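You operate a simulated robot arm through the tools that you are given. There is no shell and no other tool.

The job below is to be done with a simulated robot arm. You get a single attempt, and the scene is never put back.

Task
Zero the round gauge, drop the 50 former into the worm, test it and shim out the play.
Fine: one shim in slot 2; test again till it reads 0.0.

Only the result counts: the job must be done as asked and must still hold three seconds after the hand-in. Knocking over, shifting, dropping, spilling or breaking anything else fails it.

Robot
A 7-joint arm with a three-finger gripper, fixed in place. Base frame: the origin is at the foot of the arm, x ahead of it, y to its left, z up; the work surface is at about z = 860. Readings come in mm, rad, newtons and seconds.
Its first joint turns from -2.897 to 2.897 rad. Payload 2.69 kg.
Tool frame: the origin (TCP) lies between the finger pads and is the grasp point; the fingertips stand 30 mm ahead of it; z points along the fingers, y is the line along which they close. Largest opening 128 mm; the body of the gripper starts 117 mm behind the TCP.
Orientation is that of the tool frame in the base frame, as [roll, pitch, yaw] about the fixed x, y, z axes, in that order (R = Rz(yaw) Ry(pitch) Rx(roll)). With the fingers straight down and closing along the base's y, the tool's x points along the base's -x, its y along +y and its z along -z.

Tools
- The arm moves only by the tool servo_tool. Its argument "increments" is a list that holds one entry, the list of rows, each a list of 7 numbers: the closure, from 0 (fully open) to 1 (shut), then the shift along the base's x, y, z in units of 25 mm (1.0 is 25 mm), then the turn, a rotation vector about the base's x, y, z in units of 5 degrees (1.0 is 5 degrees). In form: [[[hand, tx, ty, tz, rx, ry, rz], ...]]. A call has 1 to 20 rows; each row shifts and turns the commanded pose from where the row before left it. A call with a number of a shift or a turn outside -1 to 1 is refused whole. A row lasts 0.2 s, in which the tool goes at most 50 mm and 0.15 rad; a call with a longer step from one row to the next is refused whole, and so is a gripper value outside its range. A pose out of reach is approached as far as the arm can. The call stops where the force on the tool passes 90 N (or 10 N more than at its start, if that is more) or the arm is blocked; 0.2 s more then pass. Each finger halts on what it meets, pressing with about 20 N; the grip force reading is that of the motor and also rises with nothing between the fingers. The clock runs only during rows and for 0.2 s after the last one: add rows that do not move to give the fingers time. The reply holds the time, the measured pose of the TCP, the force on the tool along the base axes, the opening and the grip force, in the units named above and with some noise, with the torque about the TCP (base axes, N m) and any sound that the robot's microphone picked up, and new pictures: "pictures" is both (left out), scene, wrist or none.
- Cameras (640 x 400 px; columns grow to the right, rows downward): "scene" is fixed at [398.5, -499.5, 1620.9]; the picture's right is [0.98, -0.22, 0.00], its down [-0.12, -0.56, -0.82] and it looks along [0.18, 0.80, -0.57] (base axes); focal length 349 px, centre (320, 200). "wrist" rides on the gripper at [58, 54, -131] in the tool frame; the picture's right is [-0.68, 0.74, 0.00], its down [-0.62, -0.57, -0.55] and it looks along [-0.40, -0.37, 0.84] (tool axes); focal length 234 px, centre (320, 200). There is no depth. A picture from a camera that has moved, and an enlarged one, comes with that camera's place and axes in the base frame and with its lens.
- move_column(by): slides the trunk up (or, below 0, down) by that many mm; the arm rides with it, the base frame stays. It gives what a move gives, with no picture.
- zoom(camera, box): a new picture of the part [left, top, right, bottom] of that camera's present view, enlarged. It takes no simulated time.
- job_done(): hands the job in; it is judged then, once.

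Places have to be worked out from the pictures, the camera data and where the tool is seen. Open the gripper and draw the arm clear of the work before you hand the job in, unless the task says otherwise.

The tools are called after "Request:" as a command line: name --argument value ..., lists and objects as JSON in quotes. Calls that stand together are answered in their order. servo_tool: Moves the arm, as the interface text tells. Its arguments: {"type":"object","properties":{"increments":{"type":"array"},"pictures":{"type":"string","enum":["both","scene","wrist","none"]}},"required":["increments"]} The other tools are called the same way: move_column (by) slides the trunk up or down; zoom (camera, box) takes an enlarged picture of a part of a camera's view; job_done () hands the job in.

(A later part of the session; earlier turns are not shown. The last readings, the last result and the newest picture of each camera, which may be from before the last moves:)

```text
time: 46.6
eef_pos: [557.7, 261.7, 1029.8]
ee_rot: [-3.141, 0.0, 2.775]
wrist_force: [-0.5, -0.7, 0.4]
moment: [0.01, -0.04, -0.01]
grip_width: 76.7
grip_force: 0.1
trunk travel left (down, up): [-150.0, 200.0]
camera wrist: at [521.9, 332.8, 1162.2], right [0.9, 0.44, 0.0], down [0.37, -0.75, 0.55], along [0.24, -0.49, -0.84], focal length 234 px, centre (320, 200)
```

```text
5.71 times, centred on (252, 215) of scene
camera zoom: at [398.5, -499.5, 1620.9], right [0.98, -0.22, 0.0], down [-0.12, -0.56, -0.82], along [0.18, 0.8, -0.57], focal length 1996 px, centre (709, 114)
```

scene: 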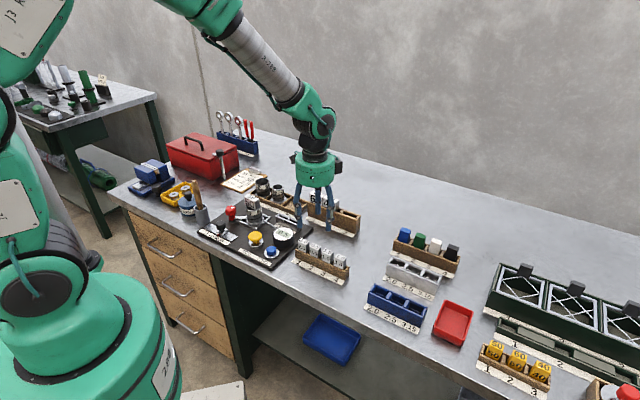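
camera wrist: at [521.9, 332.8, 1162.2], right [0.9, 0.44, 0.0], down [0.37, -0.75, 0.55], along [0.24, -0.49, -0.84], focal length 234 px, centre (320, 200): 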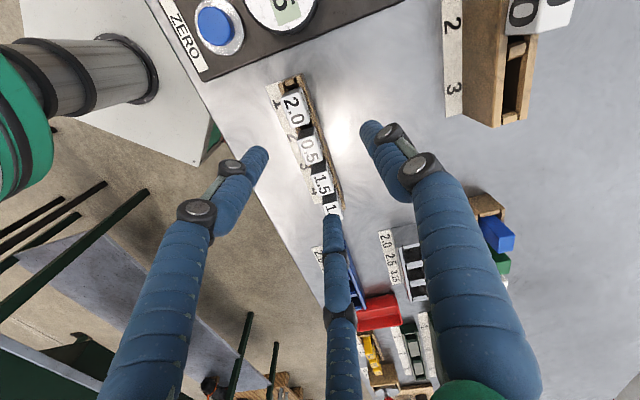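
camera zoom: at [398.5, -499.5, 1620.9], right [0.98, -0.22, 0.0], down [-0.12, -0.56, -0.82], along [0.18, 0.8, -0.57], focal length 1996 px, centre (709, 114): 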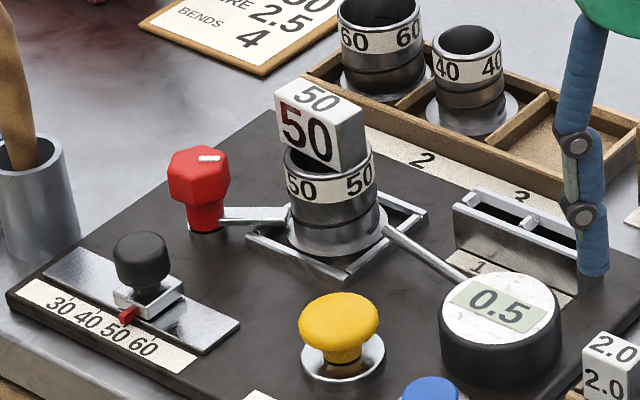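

The gauge holds at 0.5. The 0.5 shim sits between neighbours with only about 14 mm gaps, tighter than a prong, so I need exact dimensions. I shift the hand a little so the wrist camera sees the shims unobstructed.

Request:
servo_tool --increments '[[[0.4, 0.4, -0.9, 0, 0, 0, 0], [0.4, 0.4, -0.9, 0, 0, 0, 0], [0.4, 0, 0, 0, 0, 0, 0], [0.4, 0, 0, 0, 0, 0, 0]]]'

Request:
zoom --camera "wrist" --box '[250, 20, 370, 140]'

Request:
zoom --camera "wrist" --box '[180, 0, 360, 100]'

Request:
zoom --camera "scene" --box '[296, 236, 352, 276]'

Request:
zoom --camera "scene" --box '[264, 206, 312, 246]'

```text
time: 47.6
eef_pos: [573.8, 215.6, 1031.0]
ee_rot: [-3.141, 0.0, 2.775]
wrist_force: [-0.4, 0.2, 1.0]
moment: [0.03, 0.01, 0.01]
grip_width: 76.8
grip_force: 0.1
trunk travel left (down, up): [-150.0, 200.0]
camera wrist: at [539.7, 287.0, 1162.4], right [0.9, 0.45, 0.0], down [0.37, -0.75, 0.55], along [0.24, -0.49, -0.84], focal length 234 px, centre (320, 200)
```

scene: 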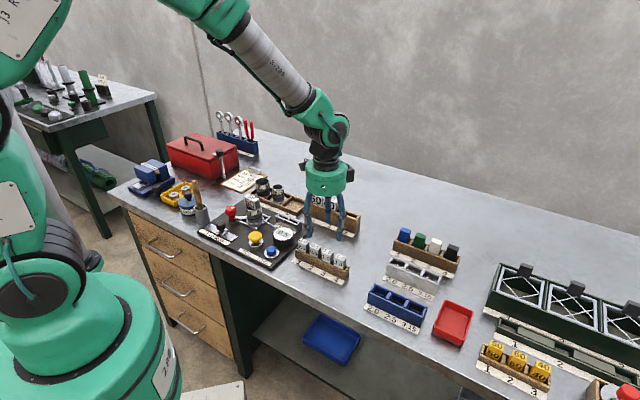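
wrist: 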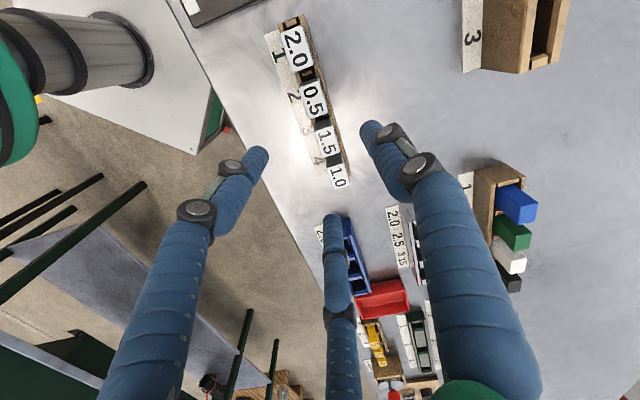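

```text
3.33 times, centred on (310, 80) of wrist
camera zoom: at [539.7, 287.0, 1162.4], right [0.9, 0.45, 0.0], down [0.37, -0.75, 0.55], along [0.24, -0.49, -0.84], focal length 781 px, centre (353, 600)
```

zoom: 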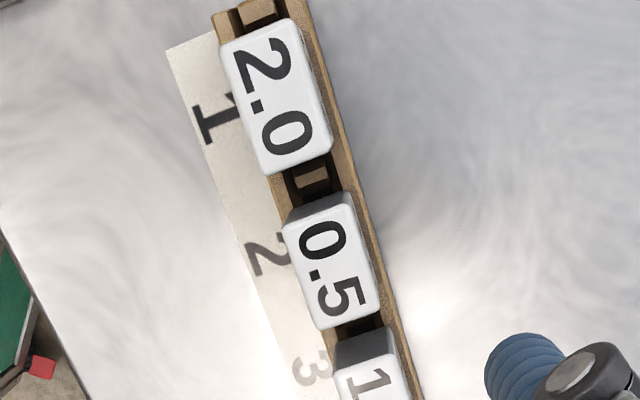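

```text
3.56 times, centred on (270, 50) of wrist
camera zoom: at [539.7, 287.0, 1162.4], right [0.9, 0.45, 0.0], down [0.37, -0.75, 0.55], along [0.24, -0.49, -0.84], focal length 833 px, centre (498, 733)
```

zoom: 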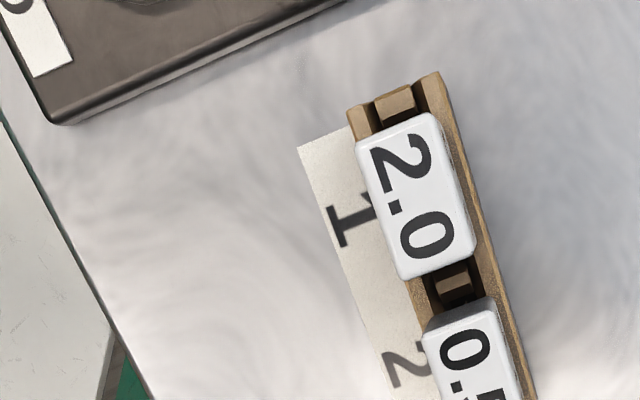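

```text
10.00 times, centred on (324, 256) of scene
camera zoom: at [398.5, -499.5, 1620.9], right [0.98, -0.22, 0.0], down [-0.12, -0.56, -0.82], along [0.18, 0.8, -0.57], focal length 3494 px, centre (280, -360)
```

zoom: 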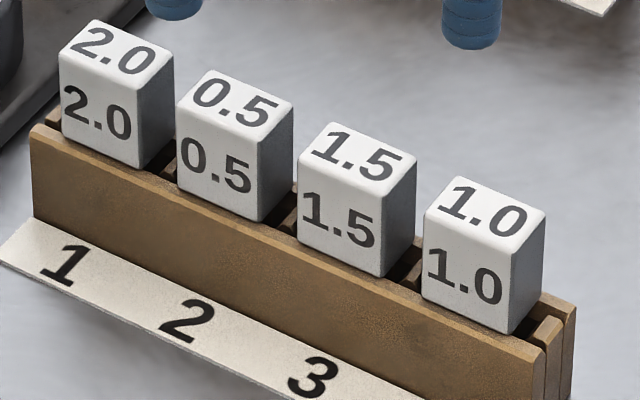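

```text
10.00 times, centred on (288, 226) of scene
camera zoom: at [398.5, -499.5, 1620.9], right [0.98, -0.22, 0.0], down [-0.12, -0.56, -0.82], along [0.18, 0.8, -0.57], focal length 3494 px, centre (640, -60)
```

zoom: 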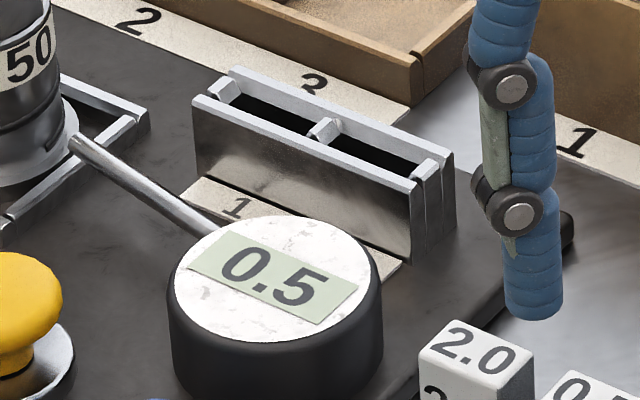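

The shim heads are 30 × 19.5 × 29 mm with tops at z≈927, and the 0.5 is centred near (553, 247). I'll tilt the tool 30° so the third prong stays above the neighbours while two prongs pinch the head front to back. First I measure the shim holder from straight above with the empty hand.

Request:
servo_tool --increments '[[[0.5, -0.12, 0.89, 0, 0, 0, 1], [0.5, -0.12, 0.89, 0, 0, 0, 0.2], [0.5, -0.12, 0.89, 0, 0, 0, 0], [0.5, -0.12, 0.89, 0, 0, 0, 0], [0.5, -0.12, 0.89, 0, 0, 0, 0], [0.5, -0.12, 0.89, 0, 0, 0, 0], [0.5, 0, 0, 0, 0, 0, 0], [0.5, 0, 0, 0, 0, 0, 0]]]'

Request:
zoom --camera "wrist" --box '[260, 0, 380, 100]'

Request:
zoom --camera "scene" --box '[268, 206, 308, 240]'

```text
time: 49.4
eef_pos: [559.2, 348.9, 1032.0]
ee_rot: [-3.142, 0.0, 2.881]
wrist_force: [0.0, 1.2, 0.4]
moment: [-0.02, -0.02, 0.0]
grip_width: 64.1
grip_force: 0.0
trunk travel left (down, up): [-150.0, 200.0]
camera wrist: at [517.0, 415.3, 1162.9], right [0.84, 0.54, 0.0], down [0.45, -0.71, 0.55], along [0.29, -0.46, -0.84], focal length 234 px, centre (320, 200)
```

scene: 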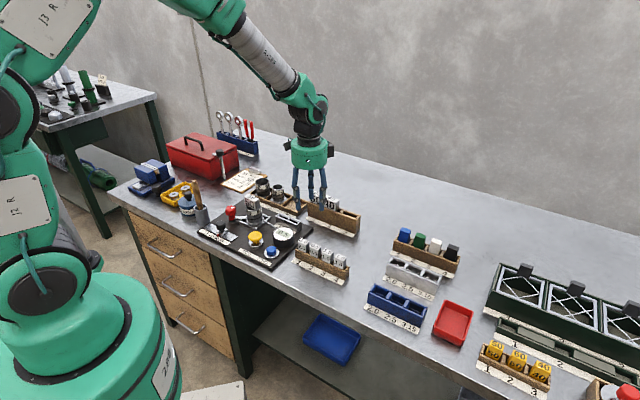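
wrist: 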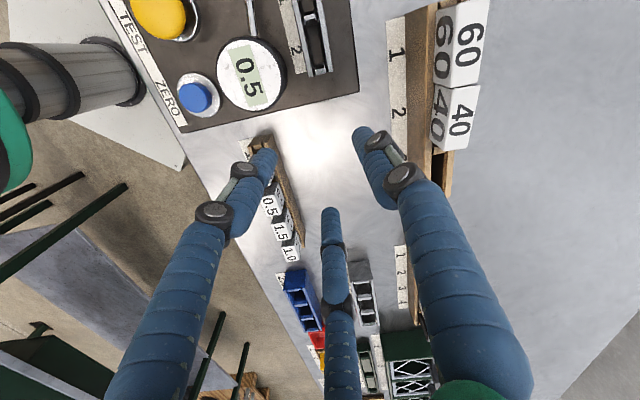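

```text
4.00 times, centred on (320, 50) of wrist
camera zoom: at [517.0, 415.3, 1162.9], right [0.84, 0.54, 0.0], down [0.45, -0.71, 0.55], along [0.29, -0.46, -0.84], focal length 937 px, centre (320, 800)
```

zoom: 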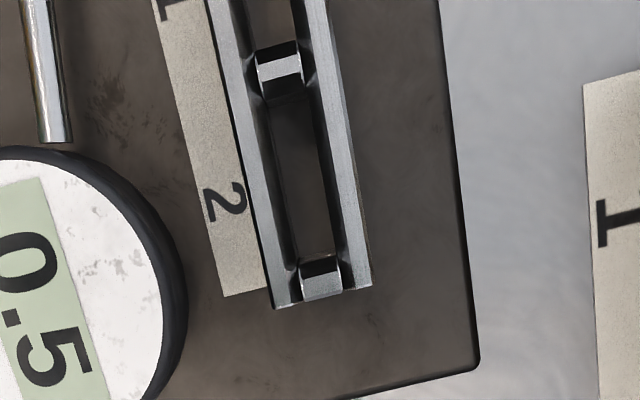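

```text
11.76 times, centred on (288, 223) of scene
camera zoom: at [398.5, -499.5, 1620.9], right [0.98, -0.22, 0.0], down [-0.12, -0.56, -0.82], along [0.18, 0.8, -0.57], focal length 4110 px, centre (696, -71)
```

zoom: 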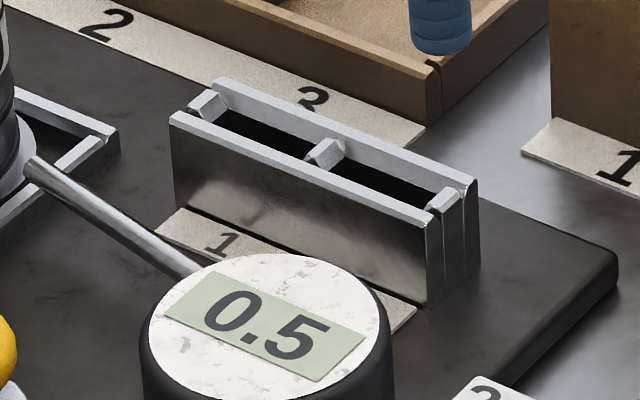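

Slot 2 of the holder is centred at about (511.5, 416), top z≈898, aligned at -45°. Now I go above the 0.5 shim at (552.5, 248.3) and tilt the tool 30°, so the prong toward +e1 rises.

Request:
servo_tool --increments '[[[0.6, -0.07, -1, 0, 0, 0, 0], [0.6, -0.07, -1, 0, 0, 0, 0], [0.6, -0.07, -1, 0, 0, 0, 0], [0.6, -0.07, -1, 0, 0, 0, 0], [0.6, 0, 0, 0, -0.707, -0.707, 0], [0.6, 0, 0, 0, -0.707, -0.707, 0], [0.6, 0, 0, 0, -0.707, -0.707, 0], [0.6, 0, 0, 0, -0.707, -0.707, 0], [0.6, 0, 0, 0, -0.707, -0.707, 0], [0.6, 0, 0, 0, -0.707, -0.707, 0], [0.6, 0, 0, 0, 0, 0, 0], [0.6, 0, 0, 0, 0, 0, 0]]]'

Request:
zoom --camera "scene" --box '[276, 196, 372, 276]'

Request:
zoom --camera "wrist" --box '[220, 60, 420, 210]'

```text
time: 52.0
eef_pos: [551.1, 248.6, 1031.4]
ee_rot: [-2.861, 0.448, 2.944]
wrist_force: [0.3, 0.0, -0.5]
moment: [0.0, 0.0, -0.04]
grip_width: 51.0
grip_force: 0.1
trunk travel left (down, up): [-150.0, 200.0]
camera wrist: at [470.1, 355.3, 1106.9], right [0.82, 0.56, 0.11], down [0.18, -0.43, 0.88], along [0.54, -0.71, -0.46], focal length 234 px, centre (320, 200)
```

scene: 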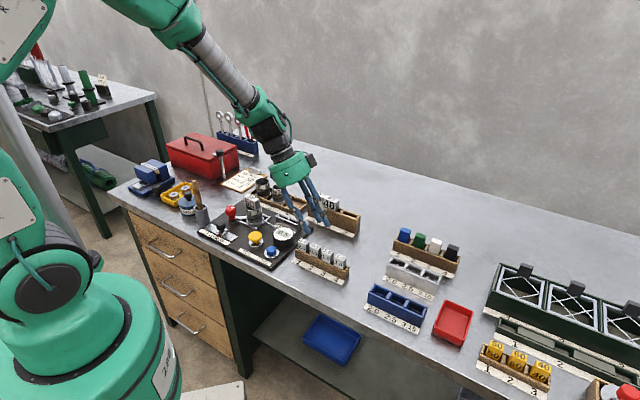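
wrist: 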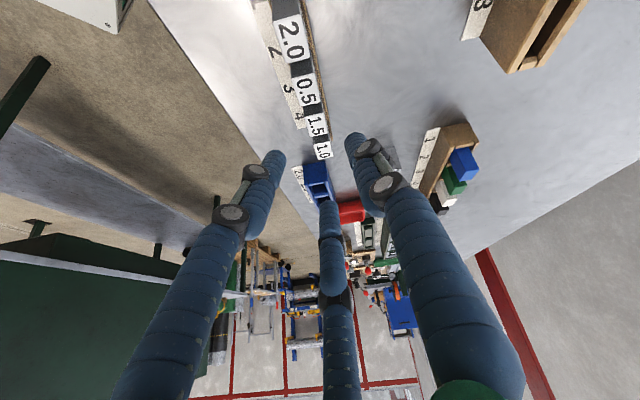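

```text
5.00 times, centred on (324, 236) of scene
camera zoom: at [398.5, -499.5, 1620.9], right [0.98, -0.22, 0.0], down [-0.12, -0.56, -0.82], along [0.18, 0.8, -0.57], focal length 1747 px, centre (300, 20)
```

zoom: 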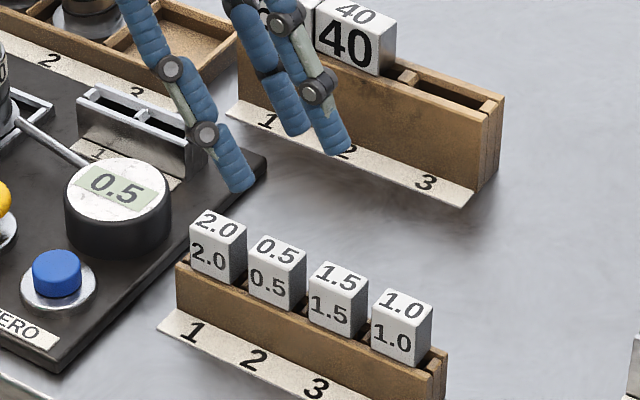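

```text
2.67 times, centred on (320, 135) of wrist
camera zoom: at [470.1, 355.3, 1106.9], right [0.82, 0.56, 0.11], down [0.18, -0.43, 0.88], along [0.54, -0.71, -0.46], focal length 624 px, centre (320, 373)
```

zoom: 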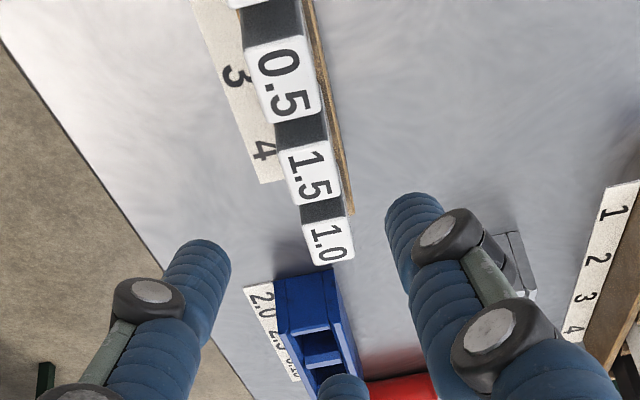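

The tilt is as intended, with the tool axis 30° toward +e1. I descend vertically most of the way, with the pair of prongs passing either side of the heads, and check.

Request:
servo_tool --increments '[[[0.6, 0.056, -0.012, -0.8, 0, 0, 0], [0.6, 0, 0, -0.8, 0, 0, 0], [0.6, 0, 0, -0.8, 0, 0, 0], [0.6, 0, 0, -0.5, 0, 0, 0], [0.6, 0, 0, -0.2, 0, 0, 0], [0.6, 0, 0, 0, 0, 0, 0]]]'

Request:
zoom --camera "scene" --box '[284, 216, 364, 276]'

Request:
zoom --camera "wrist" --box '[220, 60, 420, 210]'

```text
time: 53.4
eef_pos: [554.6, 250.3, 953.8]
ee_rot: [-2.861, 0.448, 2.944]
wrist_force: [0.2, -0.5, -0.2]
moment: [0.02, 0.0, -0.03]
grip_width: 51.4
grip_force: 0.1
trunk travel left (down, up): [-150.0, 200.0]
camera wrist: at [472.9, 355.5, 1028.6], right [0.82, 0.56, 0.11], down [0.18, -0.43, 0.88], along [0.54, -0.71, -0.46], focal length 234 px, centre (320, 200)
```

scene: 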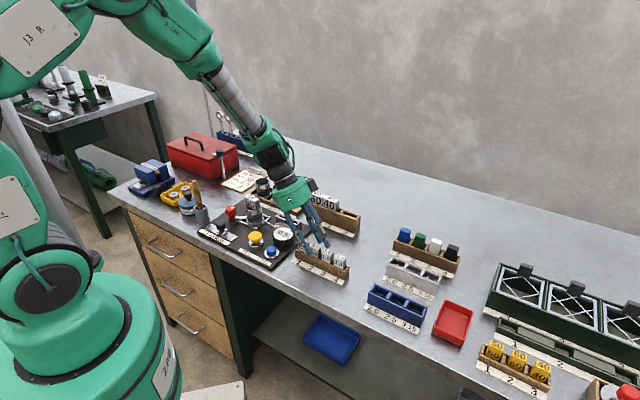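
wrist: 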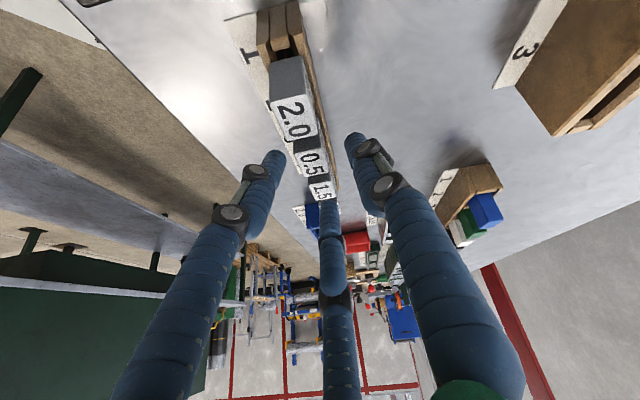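

```text
6.67 times, centred on (324, 246) of scene
camera zoom: at [398.5, -499.5, 1620.9], right [0.98, -0.22, 0.0], down [-0.12, -0.56, -0.82], along [0.18, 0.8, -0.57], focal length 2329 px, centre (293, -107)
```

zoom: 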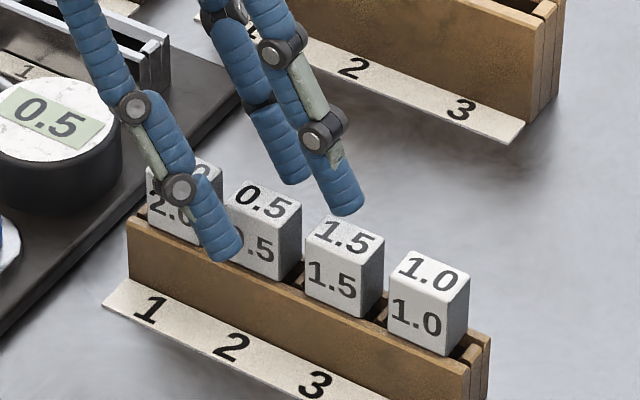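

```text
2.67 times, centred on (320, 135) of wrist
camera zoom: at [472.9, 355.5, 1028.6], right [0.82, 0.56, 0.11], down [0.18, -0.43, 0.88], along [0.54, -0.71, -0.46], focal length 624 px, centre (320, 373)
```

zoom: 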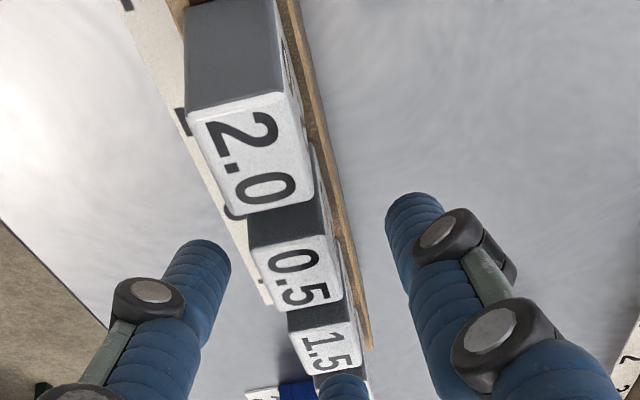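

Spacing looks right: the third prong is above the 1.5, with the pair either side of the 0.5. I trim 1.5 mm, go down the last 6 mm and close gradually.

Request:
servo_tool --increments '[[[0.6, -0.045, -0.04, -0.15, 0, 0, 0], [0.6, 0, 0, -0.1, 0, 0, 0], [0.6, 0, 0, 0, 0, 0, 0]]]'

Request:
zoom --camera "scene" --box '[284, 216, 364, 276]'

Request:
zoom --camera "wrist" --box '[220, 60, 420, 210]'

```text
time: 54.2
eef_pos: [552.9, 248.2, 948.5]
ee_rot: [-2.86, 0.447, 2.944]
wrist_force: [0.5, 0.5, -0.3]
moment: [0.0, 0.0, 0.01]
grip_width: 51.4
grip_force: 0.0
trunk travel left (down, up): [-150.0, 200.0]
camera wrist: at [471.3, 354.1, 1022.9], right [0.82, 0.56, 0.11], down [0.18, -0.43, 0.88], along [0.54, -0.71, -0.46], focal length 234 px, centre (320, 200)
```

scene: 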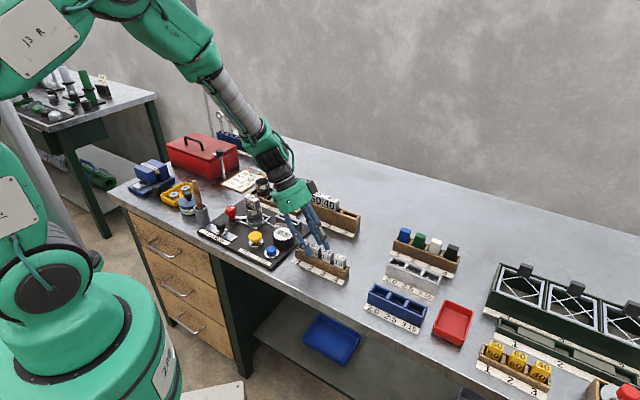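
wrist: 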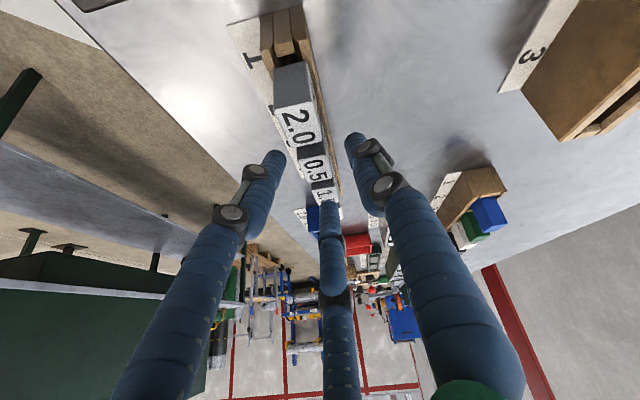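

```text
6.67 times, centred on (324, 246) of scene
camera zoom: at [398.5, -499.5, 1620.9], right [0.98, -0.22, 0.0], down [-0.12, -0.56, -0.82], along [0.18, 0.8, -0.57], focal length 2329 px, centre (293, -107)
```

zoom: 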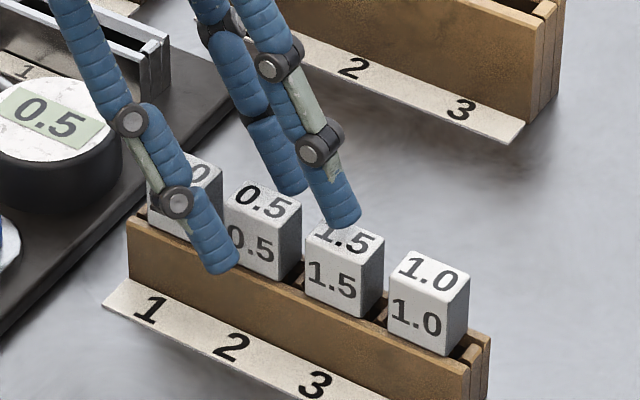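

```text
2.67 times, centred on (320, 135) of wrist
camera zoom: at [471.3, 354.1, 1022.9], right [0.82, 0.56, 0.11], down [0.18, -0.43, 0.88], along [0.54, -0.71, -0.46], focal length 624 px, centre (320, 373)
```

zoom: 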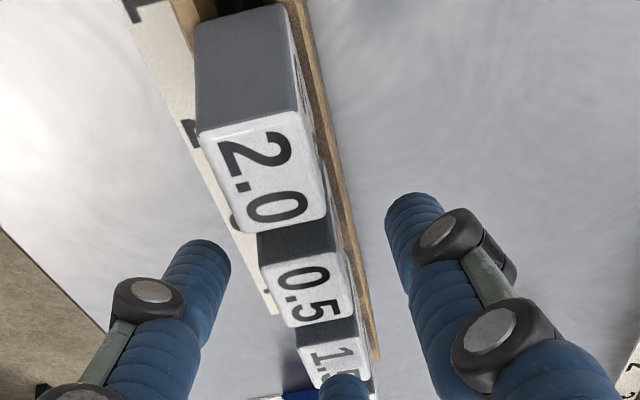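

Everything is clear. I close to 0.9, so the pair pinches the head while the third prong stops short of it.

Request:
servo_tool --increments '[[[0.7, 0, 0, 0, 0, 0, 0], [0.76, 0, 0, 0, 0, 0, 0], [0.8, 0, 0, 0, 0, 0, 0], [0.85, 0, 0, 0, 0, 0, 0], [0.9, 0, 0, 0, 0, 0, 0], [0.9, 0, 0, 0, 0, 0, 0]]]'

Request:
zoom --camera "scene" --box '[284, 216, 364, 276]'

Request:
zoom --camera "wrist" --box '[220, 60, 420, 210]'

```text
time: 55.6
eef_pos: [552.4, 247.3, 948.5]
ee_rot: [-2.862, 0.448, 2.946]
wrist_force: [0.5, 0.5, -0.9]
moment: [0.02, 0.01, 0.0]
grip_width: 24.0
grip_force: 20.0
trunk travel left (down, up): [-150.0, 200.0]
camera wrist: at [471.3, 354.0, 1022.9], right [0.82, 0.56, 0.11], down [0.18, -0.43, 0.88], along [0.54, -0.71, -0.46], focal length 234 px, centre (320, 200)
```

scene: 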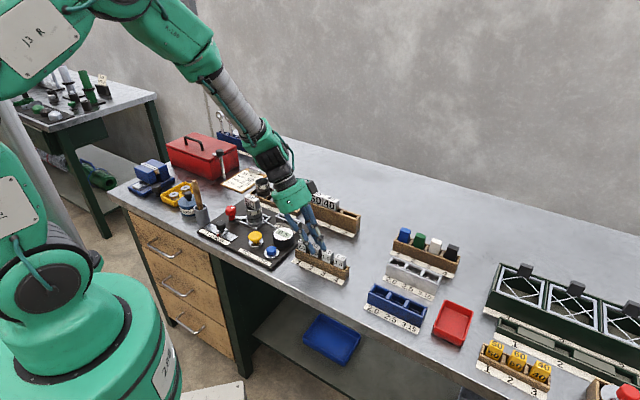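
wrist: 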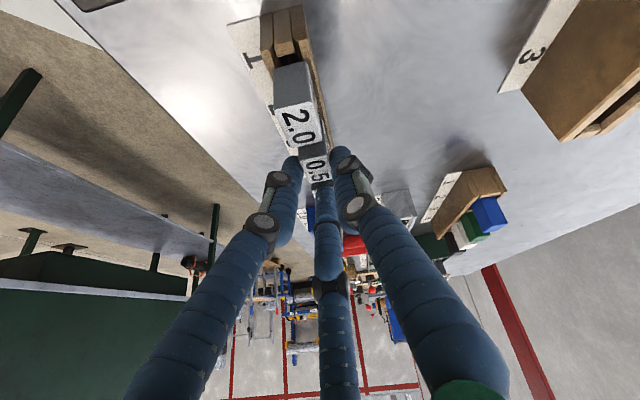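

```text
6.67 times, centred on (324, 246) of scene
camera zoom: at [398.5, -499.5, 1620.9], right [0.98, -0.22, 0.0], down [-0.12, -0.56, -0.82], along [0.18, 0.8, -0.57], focal length 2329 px, centre (293, -107)
```

zoom: 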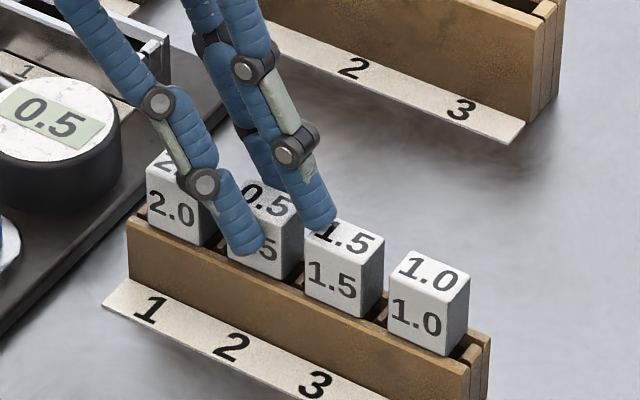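

```text
2.67 times, centred on (320, 135) of wrist
camera zoom: at [471.3, 354.0, 1022.9], right [0.82, 0.56, 0.11], down [0.18, -0.43, 0.88], along [0.54, -0.71, -0.46], focal length 624 px, centre (320, 373)
```

zoom: 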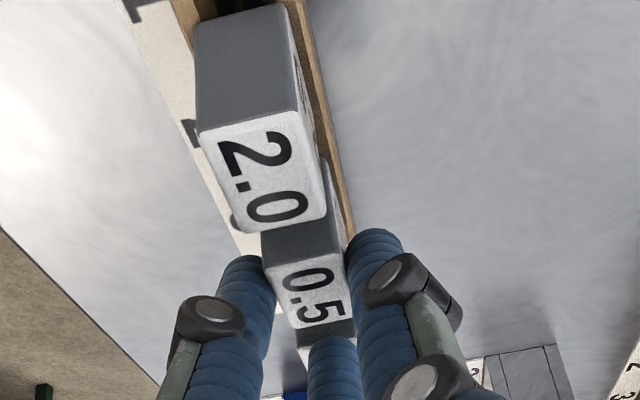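

A clean pinch: 24 mm, 20 N grip and no side load. I lift slowly straight up.

Request:
servo_tool --increments '[[[0.9, 0, 0, 0.1, 0, 0, 0], [0.9, 0, 0, 0.2, 0, 0, 0], [0.9, 0, 0, 0.3, 0, 0, 0], [0.9, 0, 0, 0.3, 0, 0, 0], [0.9, 0, 0, 0, 0, 0, 0]]]'

Request:
zoom --camera "scene" --box '[284, 206, 364, 276]'

```text
time: 56.8
eef_pos: [552.3, 248.6, 971.3]
ee_rot: [-2.86, 0.448, 2.944]
wrist_force: [-0.5, 0.3, -0.3]
moment: [0.03, -0.02, 0.0]
grip_width: 23.7
grip_force: 19.6
trunk travel left (down, up): [-150.0, 200.0]
camera wrist: at [470.9, 354.2, 1045.7], right [0.82, 0.56, 0.11], down [0.18, -0.43, 0.88], along [0.54, -0.71, -0.46], focal length 234 px, centre (320, 200)
```

scene: 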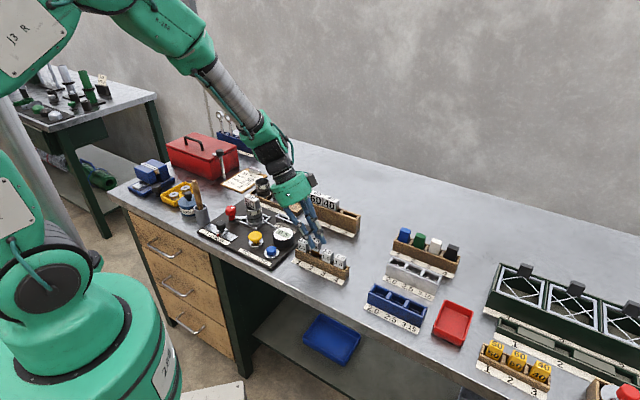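
wrist: 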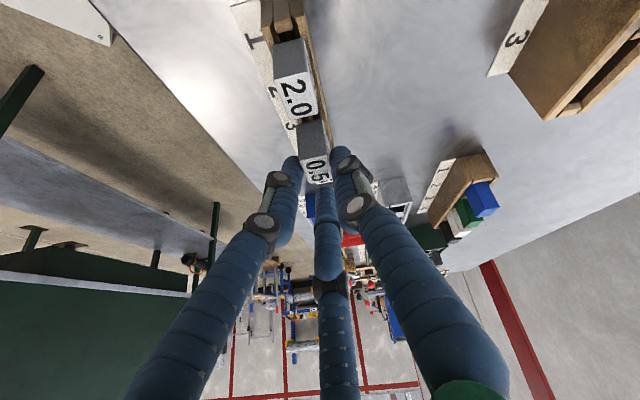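

```text
5.71 times, centred on (324, 241) of scene
camera zoom: at [398.5, -499.5, 1620.9], right [0.98, -0.22, 0.0], down [-0.12, -0.56, -0.82], along [0.18, 0.8, -0.57], focal length 1996 px, centre (297, -34)
```

zoom: 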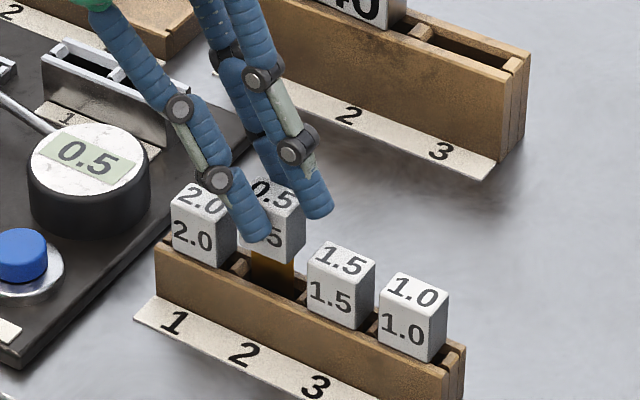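

The 0.5 shim's blade is clear and the neighbours are undisturbed. I raise further and carry it, at the same tilt, over slot 2 of the holder.

Request:
servo_tool --increments '[[[0.9, 0, 0, 0.6, 0, 0, 0], [0.9, 0, 0, 0.8, 0, 0, 0], [0.9, 0, 0, 0.8, 0, 0, 0], [0.9, -0.234, 0.96, 0, 0, 0, 0], [0.9, -0.234, 0.96, 0, 0, 0, 0], [0.9, -0.234, 0.96, 0, 0, 0, 0], [0.9, -0.234, 0.96, 0, 0, 0, 0], [0.9, -0.234, 0.96, 0, 0, 0, 0], [0.9, -0.234, 0.96, 0, 0, 0, 0], [0.9, -0.234, 0.96, 0, 0, 0, 0], [0.9, 0, 0, 0, 0, 0, 0], [0.9, 0, 0, 0, 0, 0, 0]]]'

Request:
zoom --camera "scene" --box '[252, 170, 332, 240]'

Request:
zoom --camera "wrist" --box '[240, 60, 400, 200]'

Request:
zoom --camera "scene" --box '[284, 232, 364, 288]'

```text
time: 59.4
eef_pos: [511.4, 415.6, 1025.6]
ee_rot: [-2.86, 0.448, 2.943]
wrist_force: [-0.3, 0.3, -0.9]
moment: [0.03, 0.01, -0.01]
grip_width: 23.9
grip_force: 19.9
trunk travel left (down, up): [-150.0, 200.0]
camera wrist: at [429.9, 521.2, 1100.8], right [0.82, 0.56, 0.11], down [0.18, -0.43, 0.88], along [0.54, -0.71, -0.46], focal length 234 px, centre (320, 200)
```

scene: 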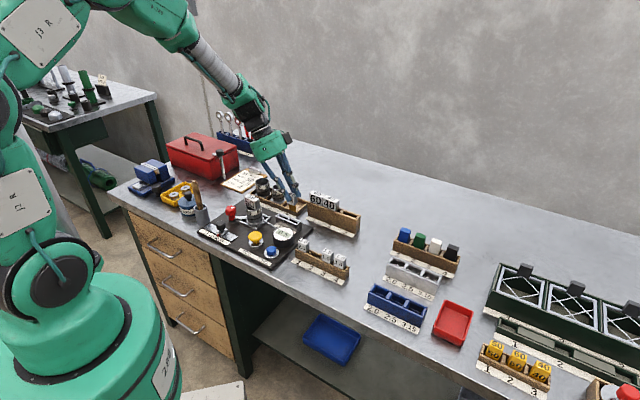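
wrist: 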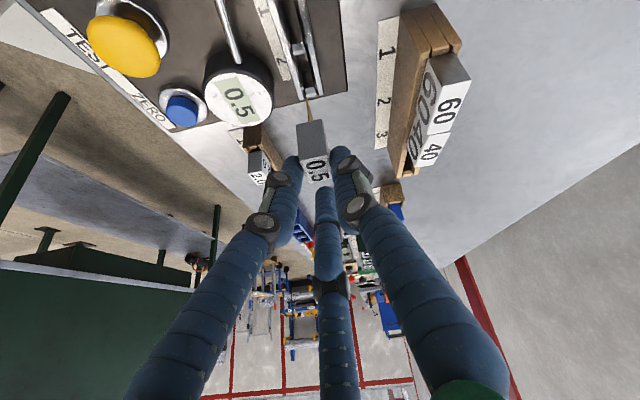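

```text
5.71 times, centred on (292, 205) of scene
camera zoom: at [398.5, -499.5, 1620.9], right [0.98, -0.22, 0.0], down [-0.12, -0.56, -0.82], along [0.18, 0.8, -0.57], focal length 1996 px, centre (480, 171)
```

zoom: 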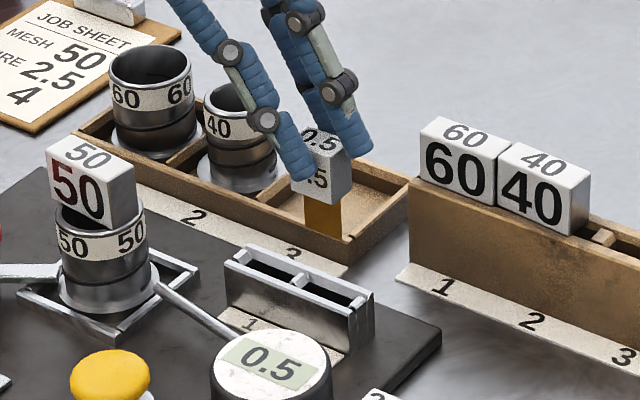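

```text
2.86 times, centred on (320, 130) of wrist
camera zoom: at [429.9, 521.2, 1100.8], right [0.82, 0.56, 0.11], down [0.18, -0.43, 0.88], along [0.54, -0.71, -0.46], focal length 669 px, centre (320, 400)
```

zoom: 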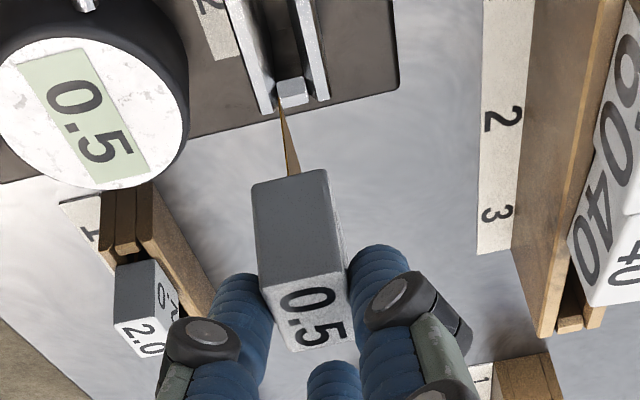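

```text
7.14 times, centred on (324, 260) of scene
camera zoom: at [398.5, -499.5, 1620.9], right [0.98, -0.22, 0.0], down [-0.12, -0.56, -0.82], along [0.18, 0.8, -0.57], focal length 2496 px, centre (291, -229)
```

zoom: 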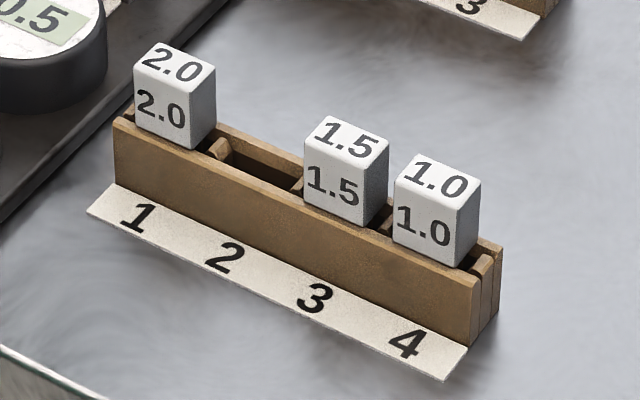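

The shim hangs over the holder. I zoom closer in both views to fine-align the blade with slot 2.

Request:
zoom --camera "scene" --box '[276, 184, 324, 232]'

Request:
zoom --camera "wrist" --box '[280, 70, 360, 195]'

```text
8.33 times, centred on (300, 208) of scene
camera zoom: at [398.5, -499.5, 1620.9], right [0.98, -0.22, 0.0], down [-0.12, -0.56, -0.82], along [0.18, 0.8, -0.57], focal length 2911 px, centre (487, 133)
```

zoom: 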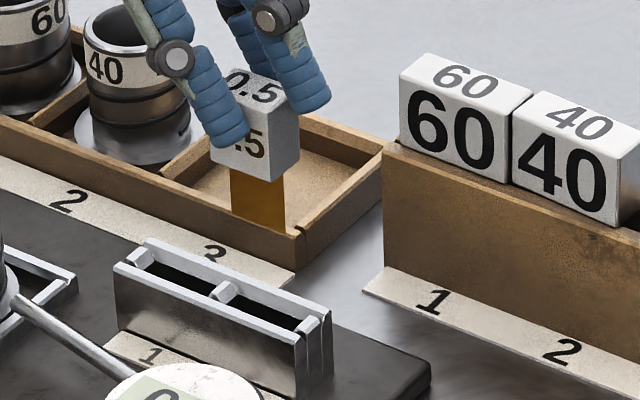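

```text
3.20 times, centred on (320, 132) of wrist
camera zoom: at [429.9, 521.2, 1100.8], right [0.82, 0.56, 0.11], down [0.18, -0.43, 0.88], along [0.54, -0.71, -0.46], focal length 749 px, centre (320, 416)
```

zoom: 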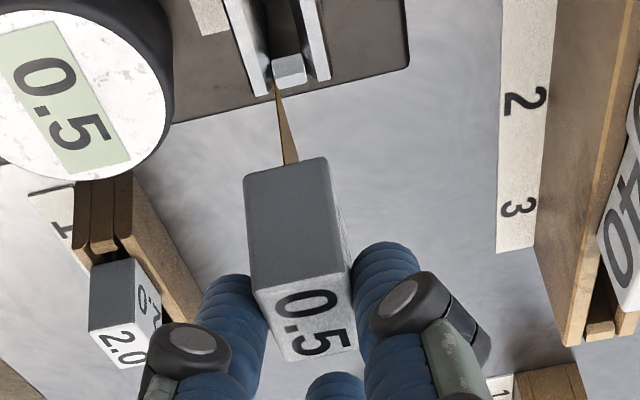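

All views agree the blade is within about 2 mm of slot 2's centre; the slot leaves about ±6 mm along and the lateral error is under 1 mm. I lower until the blade is just above the slot and check.

Request:
servo_tool --increments '[[[0.9, 0, 0, -0.5, 0, 0, 0], [0.9, 0, 0, -0.5, 0, 0, 0], [0.9, 0, 0, -0.4, 0, 0, 0], [0.9, 0, 0, 0, 0, 0, 0], [0.9, 0, 0, 0, 0, 0, 0]]]'

Request:
zoom --camera "scene" --box '[266, 194, 314, 242]'

Request:
zoom --camera "wrist" --box '[280, 70, 360, 195]'

```text
time: 60.6
eef_pos: [510.8, 415.0, 990.3]
ee_rot: [-2.861, 0.447, 2.944]
wrist_force: [-0.5, -0.1, -0.2]
moment: [0.01, 0.0, -0.01]
grip_width: 23.8
grip_force: 19.9
trunk travel left (down, up): [-150.0, 200.0]
camera wrist: at [429.3, 521.0, 1065.4], right [0.82, 0.56, 0.11], down [0.18, -0.43, 0.88], along [0.54, -0.71, -0.46], focal length 234 px, centre (320, 200)
```

scene: 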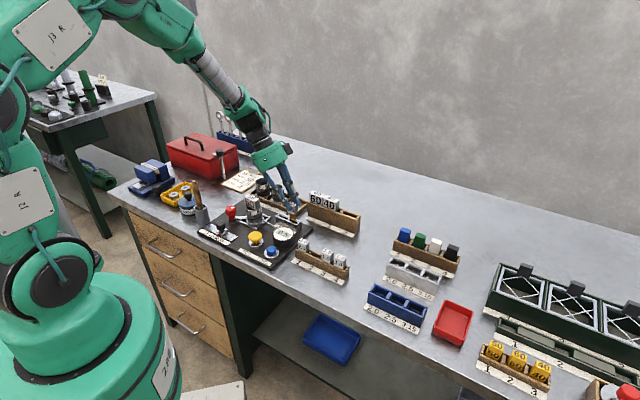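
wrist: 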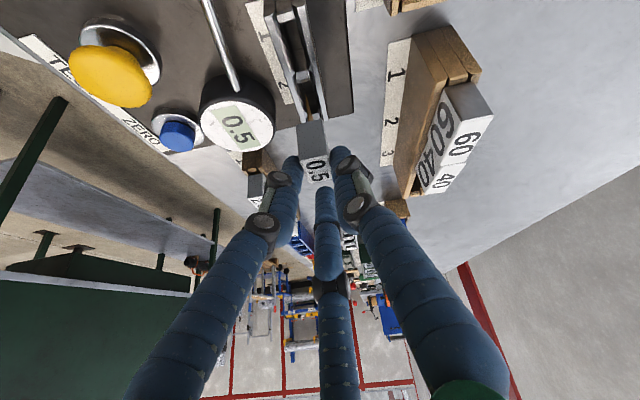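

```text
8.33 times, centred on (290, 218) of scene
camera zoom: at [398.5, -499.5, 1620.9], right [0.98, -0.22, 0.0], down [-0.12, -0.56, -0.82], along [0.18, 0.8, -0.57], focal length 2911 px, centre (570, 50)
```

zoom: 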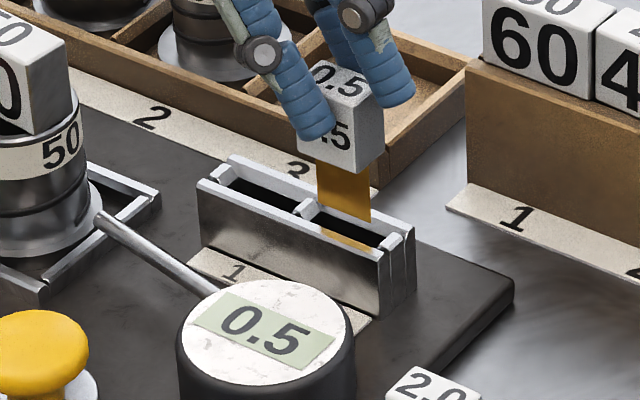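

```text
3.20 times, centred on (320, 132) of wrist
camera zoom: at [429.3, 521.0, 1065.4], right [0.82, 0.56, 0.11], down [0.18, -0.43, 0.88], along [0.54, -0.71, -0.46], focal length 749 px, centre (320, 416)
```

zoom: 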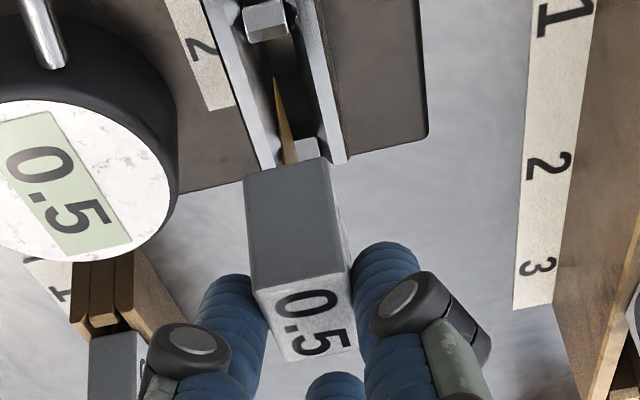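

The blade tip is about 7 mm above slot 2, centred laterally between the rails and within 1–2 mm lengthwise. I lower it in, gently.

Request:
servo_tool --increments '[[[0.9, 0.03, -0.03, 0, 0, 0, 0], [0.9, 0, 0, -0.2, 0, 0, 0], [0.9, 0, 0, -0.2, 0, 0, 0], [0.9, 0, 0, -0.2, 0, 0, 0], [0.9, 0, 0, -0.2, 0, 0, 0], [0.9, 0, 0, 0, 0, 0, 0]]]'

Request:
zoom --camera "scene" --box '[266, 194, 314, 242]'

Request:
zoom --camera "wrist" --box '[280, 70, 360, 195]'

```text
time: 62.0
eef_pos: [511.4, 415.6, 970.6]
ee_rot: [-2.86, 0.446, 2.945]
wrist_force: [0.7, -0.5, -0.3]
moment: [-0.01, -0.04, 0.02]
grip_width: 23.6
grip_force: 19.7
trunk travel left (down, up): [-150.0, 200.0]
camera wrist: at [430.4, 521.7, 1046.1], right [0.82, 0.56, 0.11], down [0.18, -0.43, 0.88], along [0.54, -0.71, -0.46], focal length 234 px, centre (320, 200)
```

scene: 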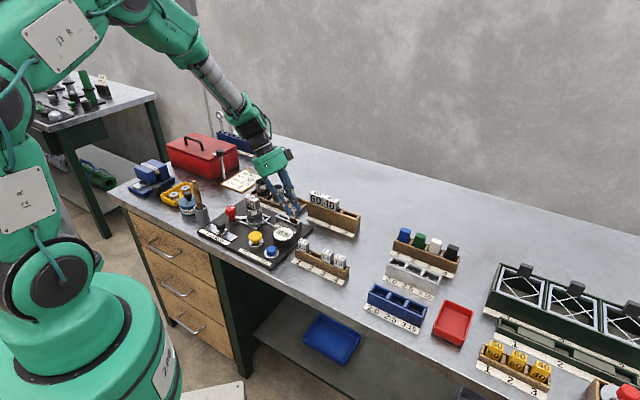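
wrist: 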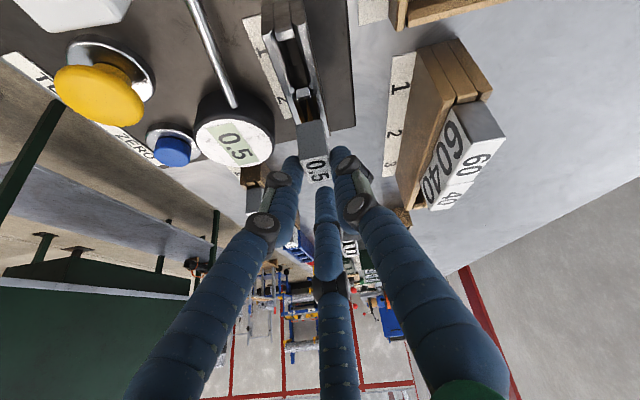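

```text
8.33 times, centred on (290, 218) of scene
camera zoom: at [398.5, -499.5, 1620.9], right [0.98, -0.22, 0.0], down [-0.12, -0.56, -0.82], along [0.18, 0.8, -0.57], focal length 2911 px, centre (570, 50)
```

zoom: 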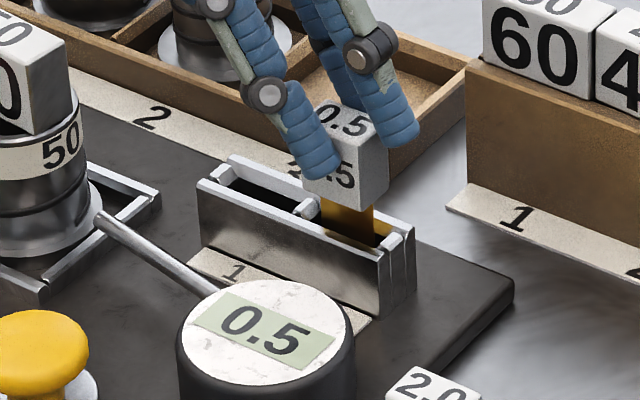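

```text
3.20 times, centred on (320, 132) of wrist
camera zoom: at [430.4, 521.7, 1046.1], right [0.82, 0.56, 0.11], down [0.18, -0.43, 0.88], along [0.54, -0.71, -0.46], focal length 749 px, centre (320, 416)
```

zoom: 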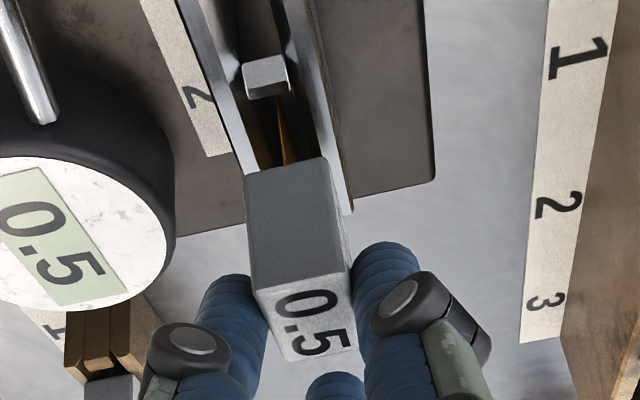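

The blade is inside slot 2 with no contact force. I keep lowering to the seat.

Request:
servo_tool --increments '[[[0.9, 0, 0, -0.2, 0, 0, 0], [0.9, 0, 0, -0.2, 0, 0, 0], [0.9, 0, 0, -0.2, 0, 0, 0], [0.9, 0, 0, -0.1, 0, 0, 0], [0.9, 0, 0, 0, 0, 0, 0]]]'

Request:
zoom --camera "scene" --box '[266, 194, 314, 242]'

```text
time: 63.2
eef_pos: [511.5, 416.5, 955.5]
ee_rot: [-2.865, 0.448, 2.943]
wrist_force: [-2.5, 0.3, 21.7]
moment: [-0.04, 0.07, 0.01]
grip_width: 23.6
grip_force: 19.7
trunk travel left (down, up): [-150.0, 200.0]
camera wrist: at [430.4, 521.9, 1030.4], right [0.82, 0.56, 0.11], down [0.18, -0.44, 0.88], along [0.54, -0.71, -0.46], focal length 234 px, centre (320, 200)
```

scene: 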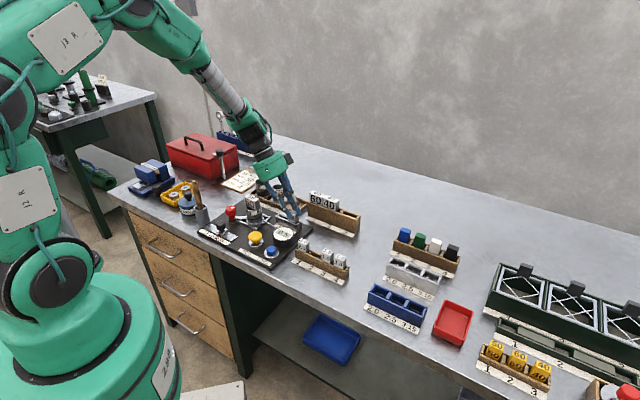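
wrist: 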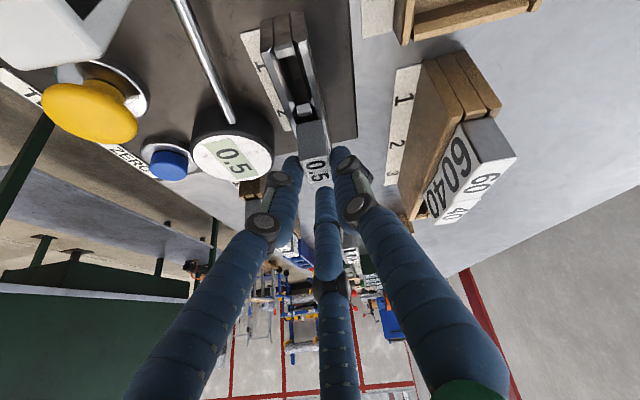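

```text
8.33 times, centred on (290, 218) of scene
camera zoom: at [398.5, -499.5, 1620.9], right [0.98, -0.22, 0.0], down [-0.12, -0.56, -0.82], along [0.18, 0.8, -0.57], focal length 2911 px, centre (570, 50)
```

zoom: 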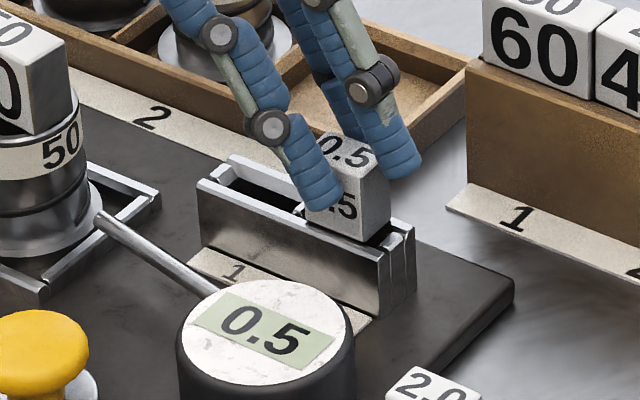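

A 22 N upward force shows the head is resting on the rails, so the shim is seated in slot 2. I ease off and open the fingers.

Request:
servo_tool --increments '[[[0.9, 0, 0, 0.04, 0, 0, 0], [0.8, 0, 0, 0, 0, 0, 0], [0.7, 0, 0, 0, 0, 0, 0], [0.6, 0, 0, 0, 0, 0, 0], [0.6, 0, 0, 0, 0, 0, 0]]]'

Request:
zoom --camera "scene" --box '[266, 194, 314, 242]'

Request:
zoom --camera "wrist" --box '[220, 60, 420, 195]'

```text
time: 64.4
eef_pos: [510.8, 414.7, 953.7]
ee_rot: [-2.862, 0.446, 2.944]
wrist_force: [0.9, -0.2, -0.2]
moment: [0.03, 0.06, -0.01]
grip_width: 51.2
grip_force: 0.1
trunk travel left (down, up): [-150.0, 200.0]
camera wrist: at [430.0, 521.1, 1029.1], right [0.82, 0.56, 0.11], down [0.18, -0.43, 0.88], along [0.54, -0.71, -0.46], focal length 234 px, centre (320, 200)
```

scene: 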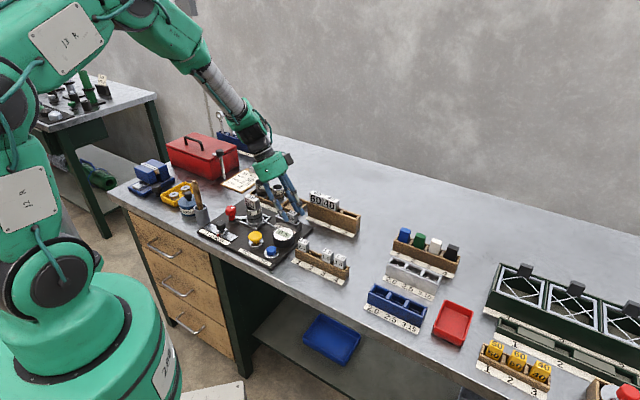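
wrist: 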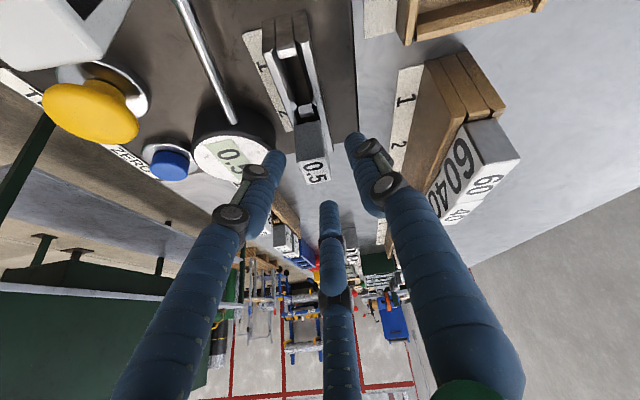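

```text
8.33 times, centred on (290, 218) of scene
camera zoom: at [398.5, -499.5, 1620.9], right [0.98, -0.22, 0.0], down [-0.12, -0.56, -0.82], along [0.18, 0.8, -0.57], focal length 2911 px, centre (570, 50)
```

zoom: 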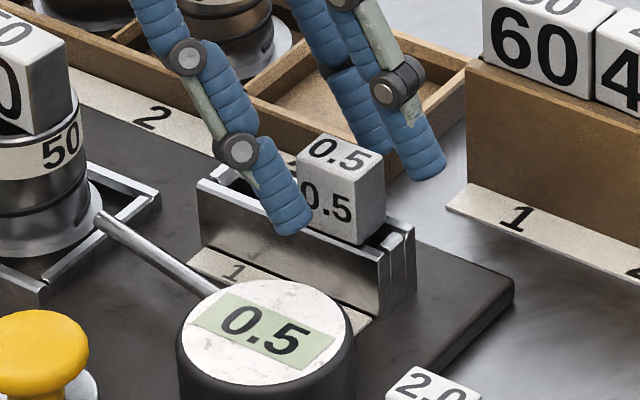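

```text
2.96 times, centred on (320, 128) of wrist
camera zoom: at [430.0, 521.1, 1029.1], right [0.82, 0.56, 0.11], down [0.18, -0.43, 0.88], along [0.54, -0.71, -0.46], focal length 694 px, centre (320, 415)
```

zoom: 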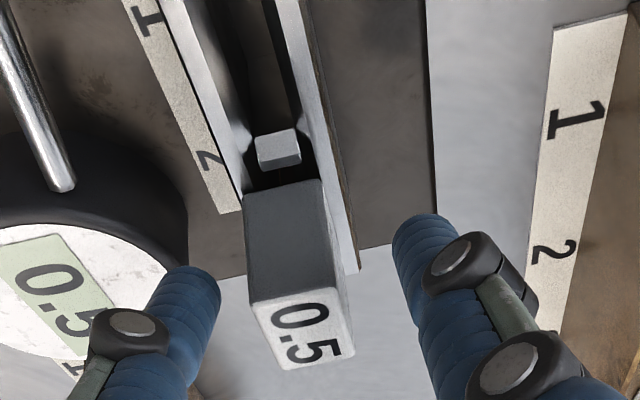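

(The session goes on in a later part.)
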